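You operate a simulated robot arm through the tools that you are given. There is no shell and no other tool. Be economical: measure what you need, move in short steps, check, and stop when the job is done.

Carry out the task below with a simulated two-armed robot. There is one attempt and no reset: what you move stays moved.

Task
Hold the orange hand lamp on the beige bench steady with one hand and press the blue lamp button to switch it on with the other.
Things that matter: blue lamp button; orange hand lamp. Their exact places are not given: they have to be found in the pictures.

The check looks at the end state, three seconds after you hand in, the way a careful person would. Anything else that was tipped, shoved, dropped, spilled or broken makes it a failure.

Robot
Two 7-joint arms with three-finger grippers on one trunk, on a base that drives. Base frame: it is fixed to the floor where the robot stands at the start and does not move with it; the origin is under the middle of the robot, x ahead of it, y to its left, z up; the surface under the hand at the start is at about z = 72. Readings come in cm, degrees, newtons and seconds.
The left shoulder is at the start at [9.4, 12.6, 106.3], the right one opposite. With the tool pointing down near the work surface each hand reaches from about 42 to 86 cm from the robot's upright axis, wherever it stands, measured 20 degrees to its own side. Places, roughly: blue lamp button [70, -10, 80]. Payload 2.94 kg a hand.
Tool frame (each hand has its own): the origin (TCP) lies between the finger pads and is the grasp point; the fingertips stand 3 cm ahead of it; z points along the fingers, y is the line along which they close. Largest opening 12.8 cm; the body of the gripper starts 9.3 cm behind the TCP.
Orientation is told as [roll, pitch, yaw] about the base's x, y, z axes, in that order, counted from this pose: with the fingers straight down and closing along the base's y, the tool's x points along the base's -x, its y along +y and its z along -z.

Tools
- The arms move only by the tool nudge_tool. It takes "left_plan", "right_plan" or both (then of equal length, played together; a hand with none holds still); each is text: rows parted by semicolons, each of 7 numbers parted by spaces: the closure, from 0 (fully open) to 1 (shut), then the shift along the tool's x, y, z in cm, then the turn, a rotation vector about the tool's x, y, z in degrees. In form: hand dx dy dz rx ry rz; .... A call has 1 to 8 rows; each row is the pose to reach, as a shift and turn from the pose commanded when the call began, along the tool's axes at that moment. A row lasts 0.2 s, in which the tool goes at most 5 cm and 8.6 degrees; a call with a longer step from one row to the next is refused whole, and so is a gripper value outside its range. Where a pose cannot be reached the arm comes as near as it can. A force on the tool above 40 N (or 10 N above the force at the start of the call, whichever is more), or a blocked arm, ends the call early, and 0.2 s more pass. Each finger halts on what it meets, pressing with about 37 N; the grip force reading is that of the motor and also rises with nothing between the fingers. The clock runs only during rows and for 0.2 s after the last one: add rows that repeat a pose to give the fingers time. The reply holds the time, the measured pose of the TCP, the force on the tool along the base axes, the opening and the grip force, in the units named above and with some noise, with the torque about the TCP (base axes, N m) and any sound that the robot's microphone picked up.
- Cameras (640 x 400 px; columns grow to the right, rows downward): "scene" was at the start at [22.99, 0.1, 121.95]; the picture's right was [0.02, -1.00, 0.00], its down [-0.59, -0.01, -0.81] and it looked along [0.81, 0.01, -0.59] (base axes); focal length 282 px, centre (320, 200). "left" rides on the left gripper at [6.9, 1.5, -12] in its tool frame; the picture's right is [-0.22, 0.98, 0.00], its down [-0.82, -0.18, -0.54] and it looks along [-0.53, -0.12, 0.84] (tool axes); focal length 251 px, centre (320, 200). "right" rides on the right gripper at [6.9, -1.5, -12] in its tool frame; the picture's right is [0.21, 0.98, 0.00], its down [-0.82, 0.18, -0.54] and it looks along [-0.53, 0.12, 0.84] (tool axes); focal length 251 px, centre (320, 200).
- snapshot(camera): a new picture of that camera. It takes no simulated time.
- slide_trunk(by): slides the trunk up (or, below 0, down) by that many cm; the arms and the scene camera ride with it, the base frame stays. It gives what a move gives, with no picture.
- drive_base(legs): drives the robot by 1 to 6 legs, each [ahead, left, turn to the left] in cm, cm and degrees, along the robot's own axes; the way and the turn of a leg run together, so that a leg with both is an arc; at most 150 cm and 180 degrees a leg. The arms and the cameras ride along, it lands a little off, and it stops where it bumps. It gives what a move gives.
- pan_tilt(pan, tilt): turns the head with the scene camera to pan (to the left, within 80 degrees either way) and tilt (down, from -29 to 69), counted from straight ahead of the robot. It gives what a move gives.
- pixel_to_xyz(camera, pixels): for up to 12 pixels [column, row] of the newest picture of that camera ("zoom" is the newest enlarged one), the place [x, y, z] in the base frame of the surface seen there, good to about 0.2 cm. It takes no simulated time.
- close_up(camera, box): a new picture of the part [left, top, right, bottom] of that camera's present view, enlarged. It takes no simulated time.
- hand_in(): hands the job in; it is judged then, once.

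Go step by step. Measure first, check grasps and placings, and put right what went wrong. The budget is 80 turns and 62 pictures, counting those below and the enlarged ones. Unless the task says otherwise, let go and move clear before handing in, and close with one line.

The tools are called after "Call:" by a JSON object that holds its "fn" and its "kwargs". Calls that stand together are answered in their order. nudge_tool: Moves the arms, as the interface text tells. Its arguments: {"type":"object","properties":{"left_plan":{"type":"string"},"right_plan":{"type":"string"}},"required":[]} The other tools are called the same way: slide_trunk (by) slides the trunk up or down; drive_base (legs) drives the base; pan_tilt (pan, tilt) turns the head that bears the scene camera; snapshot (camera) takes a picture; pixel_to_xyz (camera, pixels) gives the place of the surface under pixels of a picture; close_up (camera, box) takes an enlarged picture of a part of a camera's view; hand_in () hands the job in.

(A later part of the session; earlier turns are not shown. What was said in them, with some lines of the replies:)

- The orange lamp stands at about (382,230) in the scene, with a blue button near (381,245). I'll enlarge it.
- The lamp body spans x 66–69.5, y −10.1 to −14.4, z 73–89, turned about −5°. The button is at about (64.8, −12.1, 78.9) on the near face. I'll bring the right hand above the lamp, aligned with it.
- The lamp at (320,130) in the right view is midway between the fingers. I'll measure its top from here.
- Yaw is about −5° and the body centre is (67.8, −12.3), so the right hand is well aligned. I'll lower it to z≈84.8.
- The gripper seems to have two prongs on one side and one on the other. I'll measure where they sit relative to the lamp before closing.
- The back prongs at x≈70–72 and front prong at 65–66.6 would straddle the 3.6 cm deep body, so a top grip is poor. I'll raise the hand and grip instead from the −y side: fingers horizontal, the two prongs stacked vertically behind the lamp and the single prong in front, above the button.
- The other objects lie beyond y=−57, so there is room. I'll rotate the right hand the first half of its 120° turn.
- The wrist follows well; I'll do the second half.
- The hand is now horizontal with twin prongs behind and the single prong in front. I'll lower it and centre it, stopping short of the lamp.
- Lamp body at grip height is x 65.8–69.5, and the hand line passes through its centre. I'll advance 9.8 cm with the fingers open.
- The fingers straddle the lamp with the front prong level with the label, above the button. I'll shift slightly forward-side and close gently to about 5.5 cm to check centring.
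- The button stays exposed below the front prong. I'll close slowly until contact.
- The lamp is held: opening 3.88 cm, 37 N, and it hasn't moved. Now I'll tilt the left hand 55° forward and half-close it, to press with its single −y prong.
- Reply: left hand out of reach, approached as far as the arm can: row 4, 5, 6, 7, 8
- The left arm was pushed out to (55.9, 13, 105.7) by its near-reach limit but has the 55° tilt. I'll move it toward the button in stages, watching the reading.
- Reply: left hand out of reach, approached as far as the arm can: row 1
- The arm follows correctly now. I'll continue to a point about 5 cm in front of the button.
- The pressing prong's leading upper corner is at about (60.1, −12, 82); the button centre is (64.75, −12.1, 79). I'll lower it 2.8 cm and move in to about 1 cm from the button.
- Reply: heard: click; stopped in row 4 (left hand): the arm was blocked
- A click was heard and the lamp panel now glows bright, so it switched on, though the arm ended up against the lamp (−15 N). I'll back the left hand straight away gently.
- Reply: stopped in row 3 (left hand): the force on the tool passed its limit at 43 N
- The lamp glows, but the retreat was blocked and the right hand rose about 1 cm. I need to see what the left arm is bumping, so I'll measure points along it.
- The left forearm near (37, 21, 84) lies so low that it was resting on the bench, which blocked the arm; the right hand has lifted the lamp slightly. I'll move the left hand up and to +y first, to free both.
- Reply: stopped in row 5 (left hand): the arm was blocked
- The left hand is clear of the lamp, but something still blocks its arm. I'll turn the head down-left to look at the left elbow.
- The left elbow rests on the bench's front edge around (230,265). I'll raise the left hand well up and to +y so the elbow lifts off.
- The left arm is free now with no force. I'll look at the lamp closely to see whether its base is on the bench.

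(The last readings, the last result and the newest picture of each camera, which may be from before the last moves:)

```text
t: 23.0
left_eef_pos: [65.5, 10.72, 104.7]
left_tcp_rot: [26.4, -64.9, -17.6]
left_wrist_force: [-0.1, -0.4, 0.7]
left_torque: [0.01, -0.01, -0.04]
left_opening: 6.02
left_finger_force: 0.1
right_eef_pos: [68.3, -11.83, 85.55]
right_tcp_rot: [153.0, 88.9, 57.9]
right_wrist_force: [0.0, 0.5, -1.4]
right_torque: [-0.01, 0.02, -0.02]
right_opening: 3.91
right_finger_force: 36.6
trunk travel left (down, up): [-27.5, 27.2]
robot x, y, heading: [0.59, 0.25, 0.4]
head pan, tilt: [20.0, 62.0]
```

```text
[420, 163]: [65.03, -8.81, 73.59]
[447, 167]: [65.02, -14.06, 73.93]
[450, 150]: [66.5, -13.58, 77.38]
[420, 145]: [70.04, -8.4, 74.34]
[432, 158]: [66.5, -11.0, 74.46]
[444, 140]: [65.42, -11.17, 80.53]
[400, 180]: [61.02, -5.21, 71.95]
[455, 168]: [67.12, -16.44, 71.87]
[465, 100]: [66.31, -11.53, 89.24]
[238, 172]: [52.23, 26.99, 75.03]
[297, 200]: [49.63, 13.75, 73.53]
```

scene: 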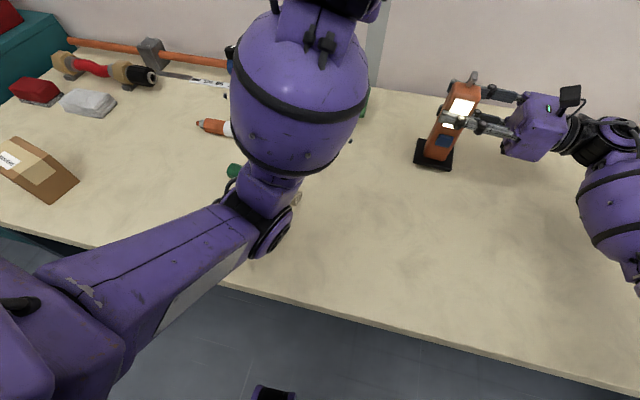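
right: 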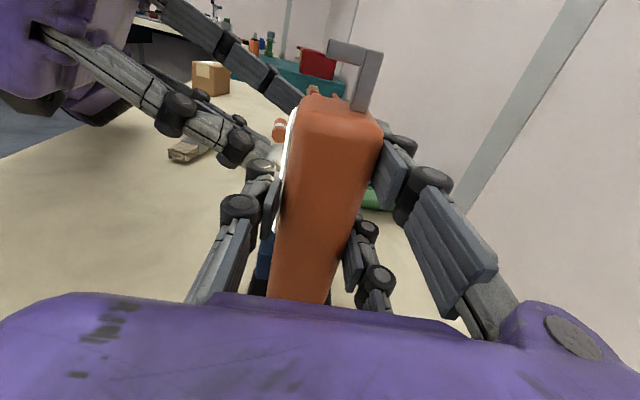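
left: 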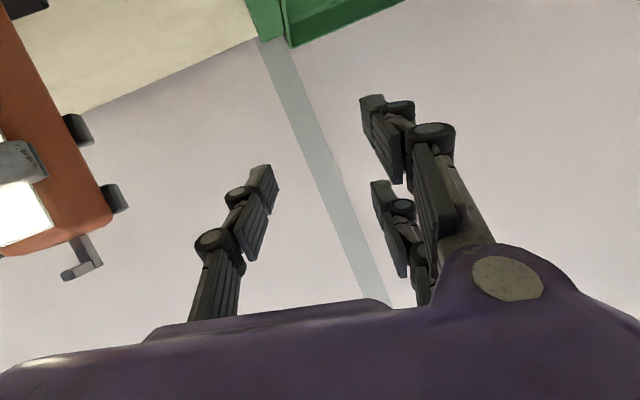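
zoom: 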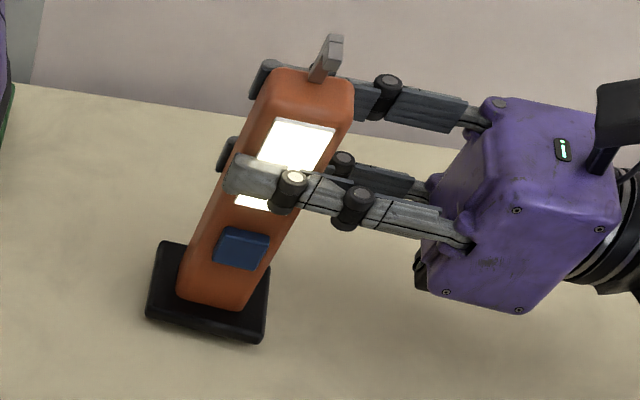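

The lamp is on and held, about 0.8 cm off the bench (base top at z≈74 against 73.3 before). I'll lower it gently.

Call:
{"fn": "nudge_tool", "kwargs": {"right_plan": "0.71 -0.15 0 0 0 0 0; 0.71 -0.3 0 0 0 0 0; 0.71 -0.45 0 0 0 0 0; 0.71 -0.6 0 0 0 0 0; 0.71 -0.6 0 0 0 0 0"}}

Call:
{"fn": "close_up", "kwargs": {"camera": "scene", "box": [380, 60, 560, 190]}}

Call:
{"fn": "pixel_to_xyz", "kwargs": {"camera": "zoom", "pixels": [[155, 305], [255, 330], [265, 300], [165, 255], [210, 310], [150, 340]]}}

```text
t: 24.2
left_eef_pos: [65.55, 10.72, 104.75]
left_tcp_rot: [26.4, -65.1, -17.6]
left_wrist_force: [0.5, -0.5, -0.2]
left_torque: [0.03, -0.02, -0.04]
left_opening: 6.01
left_finger_force: 0.1
right_eef_pos: [68.41, -11.66, 85.0]
right_tcp_rot: [153.6, 88.8, 58.4]
right_wrist_force: [-0.2, 0.3, -2.2]
right_torque: [0.0, -0.02, 0.0]
right_opening: 3.92
right_finger_force: 37.1
trunk travel left (down, up): [-27.5, 27.2]
robot x, y, heading: [0.82, 0.47, 0.4]
head pan, tilt: [20.0, 62.0]
```

```text
3.08 times, centred on (470, 125) of scene
```

zoom: 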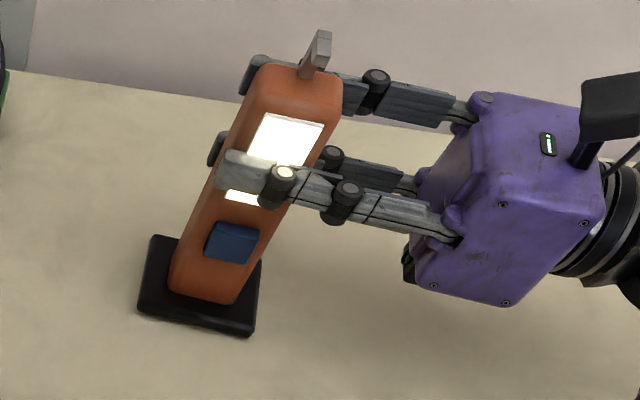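

```text
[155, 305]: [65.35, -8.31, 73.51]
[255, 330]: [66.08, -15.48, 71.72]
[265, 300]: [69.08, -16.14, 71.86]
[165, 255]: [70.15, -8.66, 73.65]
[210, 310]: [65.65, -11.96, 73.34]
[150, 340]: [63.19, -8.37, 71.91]
```

Force still shows −2.2 N, so the lamp is still hanging. I'll lower a bit more, finely.

Call:
{"fn": "nudge_tool", "kwargs": {"right_plan": "0.71 -0.1 0 0 0 0 0; 0.71 -0.2 0 0 0 0 0; 0.71 -0.3 0 0 0 0 0; 0.71 -0.3 0 0 0 0 0"}}

Call:
{"fn": "close_up", "kwargs": {"camera": "scene", "box": [380, 60, 560, 190]}}

Call:
{"fn": "pixel_to_xyz", "kwargs": {"camera": "zoom", "pixels": [[160, 302], [240, 324], [250, 300], [165, 258], [210, 310], [150, 340]]}}

```text
t: 25.2
left_eef_pos: [65.57, 10.76, 104.68]
left_tcp_rot: [26.4, -65.1, -17.6]
left_wrist_force: [-1.3, -0.5, -0.1]
left_torque: [-0.01, -0.05, 0.0]
left_opening: 6.01
left_finger_force: 0.1
right_eef_pos: [68.31, -11.79, 84.69]
right_tcp_rot: [153.9, 88.8, 58.8]
right_wrist_force: [-0.5, -0.4, -1.8]
right_torque: [0.01, -0.03, -0.03]
right_opening: 3.91
right_finger_force: 36.9
trunk travel left (down, up): [-27.5, 27.2]
robot x, y, heading: [0.06, 0.35, 0.3]
head pan, tilt: [20.0, 62.0]
```

```text
3.08 times, centred on (470, 125) of scene
```

zoom: 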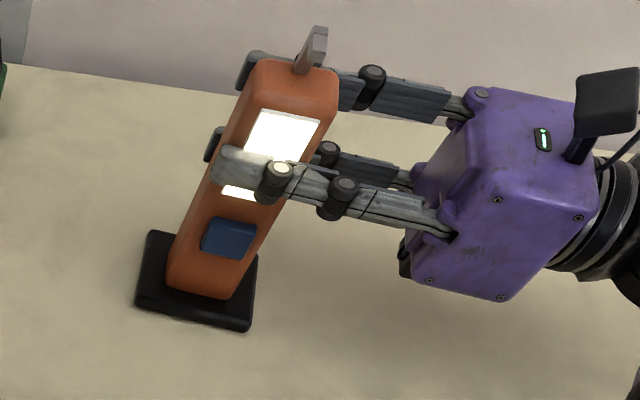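

```text
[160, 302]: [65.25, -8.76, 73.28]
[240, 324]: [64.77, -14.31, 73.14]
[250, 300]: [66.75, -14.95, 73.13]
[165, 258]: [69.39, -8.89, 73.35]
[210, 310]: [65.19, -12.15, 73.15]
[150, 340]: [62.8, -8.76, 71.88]
```

Call:
{"fn": "nudge_tool", "kwargs": {"right_plan": "0.71 -0.08 0 0 0 0 0; 0.71 -0.16 0 0 0 0 0; 0.71 -0.16 0 0 0 0 0"}}

```text
t: 26.0
left_eef_pos: [65.5, 10.77, 104.74]
left_tcp_rot: [26.4, -65.2, -17.6]
left_wrist_force: [-0.2, 0.4, 0.8]
left_torque: [-0.01, -0.04, -0.01]
left_opening: 6.04
left_finger_force: 0.0
right_eef_pos: [68.25, -11.72, 84.62]
right_tcp_rot: [151.8, 88.7, 56.9]
right_wrist_force: [0.7, -2.0, 4.4]
right_torque: [-0.32, 0.05, 0.08]
right_opening: 3.87
right_finger_force: 36.9
trunk travel left (down, up): [-27.5, 27.2]
robot x, y, heading: [0.17, -0.07, 0.2]
head pan, tilt: [20.0, 62.0]
```

The force turned to +4.4 N, so the base is on the bench. The button has clicked and the light is on, so I'll open the right fingers slowly and check.

Call:
{"fn": "nudge_tool", "kwargs": {"right_plan": "0.69 0.05 0 0 0 0 0; 0.67 0.05 0 0 0 0 0; 0.64 0.05 0 0 0 0 0; 0.6 0.05 0 0 0 0 0; 0.55 0.05 0 0 0 0 0; 0.55 0.05 0 0 0 0 0"}}

Call:
{"fn": "close_up", "kwargs": {"camera": "scene", "box": [380, 60, 560, 190]}}

Call:
{"fn": "snapshot", "kwargs": {"camera": "right"}}

```text
t: 27.4
left_eef_pos: [65.46, 10.69, 104.77]
left_tcp_rot: [26.4, -65.0, -17.6]
left_wrist_force: [0.8, 1.1, 0.3]
left_torque: [-0.02, 0.0, 0.03]
left_opening: 6.04
left_finger_force: 0.0
right_eef_pos: [68.27, -11.8, 84.61]
right_tcp_rot: [152.8, 88.8, 57.9]
right_wrist_force: [-0.3, 0.4, 0.7]
right_torque: [0.01, -0.02, -0.02]
right_opening: 5.77
right_finger_force: 0.0
trunk travel left (down, up): [-27.5, 27.2]
robot x, y, heading: [0.52, 0.25, 0.4]
head pan, tilt: [20.0, 62.0]
```

```text
3.08 times, centred on (470, 125) of scene
```

zoom: 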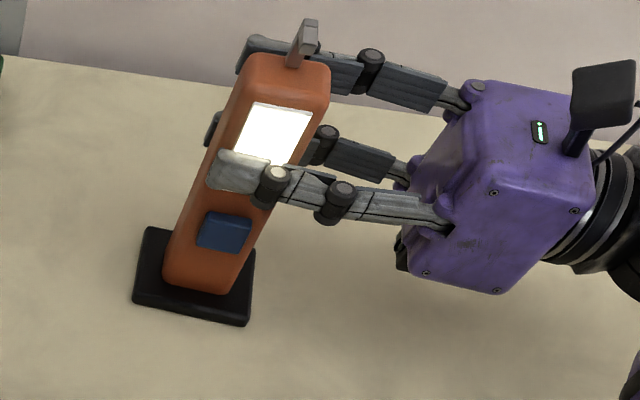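

```text
19 pictures are left
```

right: 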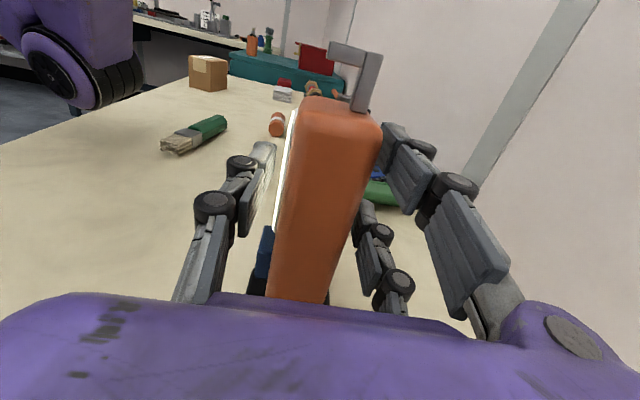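

The lamp stands free and lit, with gaps on both sides. I'll open more and back the right hand straight out along its axis.

Call:
{"fn": "nudge_tool", "kwargs": {"right_plan": "0.4 0 0 0 0 0 0; 0.25 0 0 0 0 0 0; 0.25 0 0 -3 0 0 0; 0.25 0 0 -7 0 0 0; 0.25 0 0 -11 0 0 0; 0.25 0 0 -14 0 0 0; 0.25 0 0 -14 0 0 0"}}

Call:
{"fn": "pan_tilt", "kwargs": {"pan": 0, "tilt": 45}}

Call:
{"fn": "snapshot", "kwargs": {"camera": "scene"}}

Call:
{"fn": "snapshot", "kwargs": {"camera": "right"}}

```text
t: 29.0
left_eef_pos: [65.61, 10.75, 104.82]
left_tcp_rot: [26.5, -65.1, -17.6]
left_wrist_force: [-0.7, 0.2, -0.8]
left_torque: [0.03, -0.02, 0.0]
left_opening: 6.0
left_finger_force: 0.2
right_eef_pos: [67.0, -25.39, 84.47]
right_tcp_rot: [153.4, 88.8, 58.3]
right_wrist_force: [0.2, 0.4, 0.3]
right_torque: [0.02, -0.02, -0.02]
right_opening: 9.58
right_finger_force: 0.0
trunk travel left (down, up): [-27.5, 27.2]
robot x, y, heading: [0.36, 0.98, 0.0]
head pan, tilt: [20.0, 62.0]
```

```text
t: 29.8
left_eef_pos: [65.49, 10.77, 104.76]
left_tcp_rot: [26.4, -65.1, -17.7]
left_wrist_force: [0.6, 0.1, -0.2]
left_torque: [0.0, -0.04, 0.02]
left_opening: 5.98
left_finger_force: 0.1
right_eef_pos: [66.93, -25.49, 84.52]
right_tcp_rot: [153.0, 88.8, 58.1]
right_wrist_force: [-0.4, 0.4, 0.6]
right_torque: [0.04, -0.03, -0.01]
right_opening: 9.61
right_finger_force: 0.1
trunk travel left (down, up): [-27.5, 27.2]
robot x, y, heading: [0.34, 0.4, 0.0]
head pan, tilt: [0.0, 45.0]
```

```text
18 pictures are left
```

scene: 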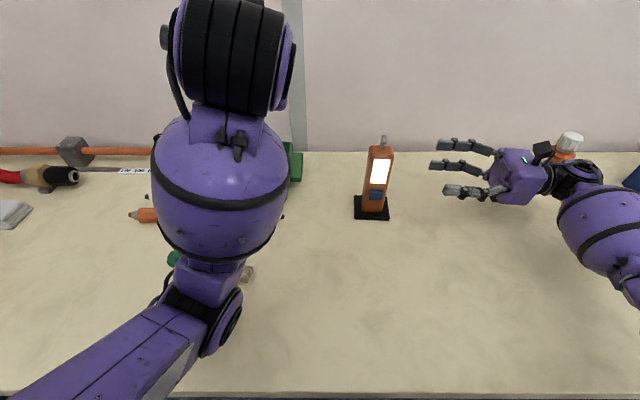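

```text
17 pictures are left
```

right: 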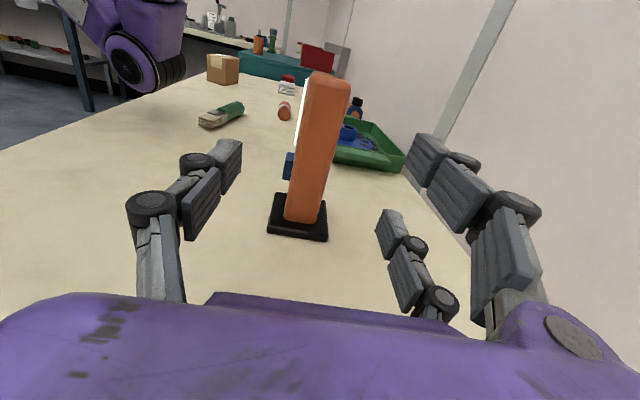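

The lamp stands upright at (375,185), lit and untouched by either hand. In the right view the brush, tray and other items look unmoved, so I'm handing in.

Call:
{"fn": "hand_in", "kwargs": {}}

```text
The job is handed in.
```

The lamp is switched on and standing on the bench about half a centimetre from where it began. The left arm caught on the bench edge during the press, which briefly lifted the lamp about 1 cm in the right hand's grip. I set it back down, moved both hands clear, and saw nothing else disturbed.
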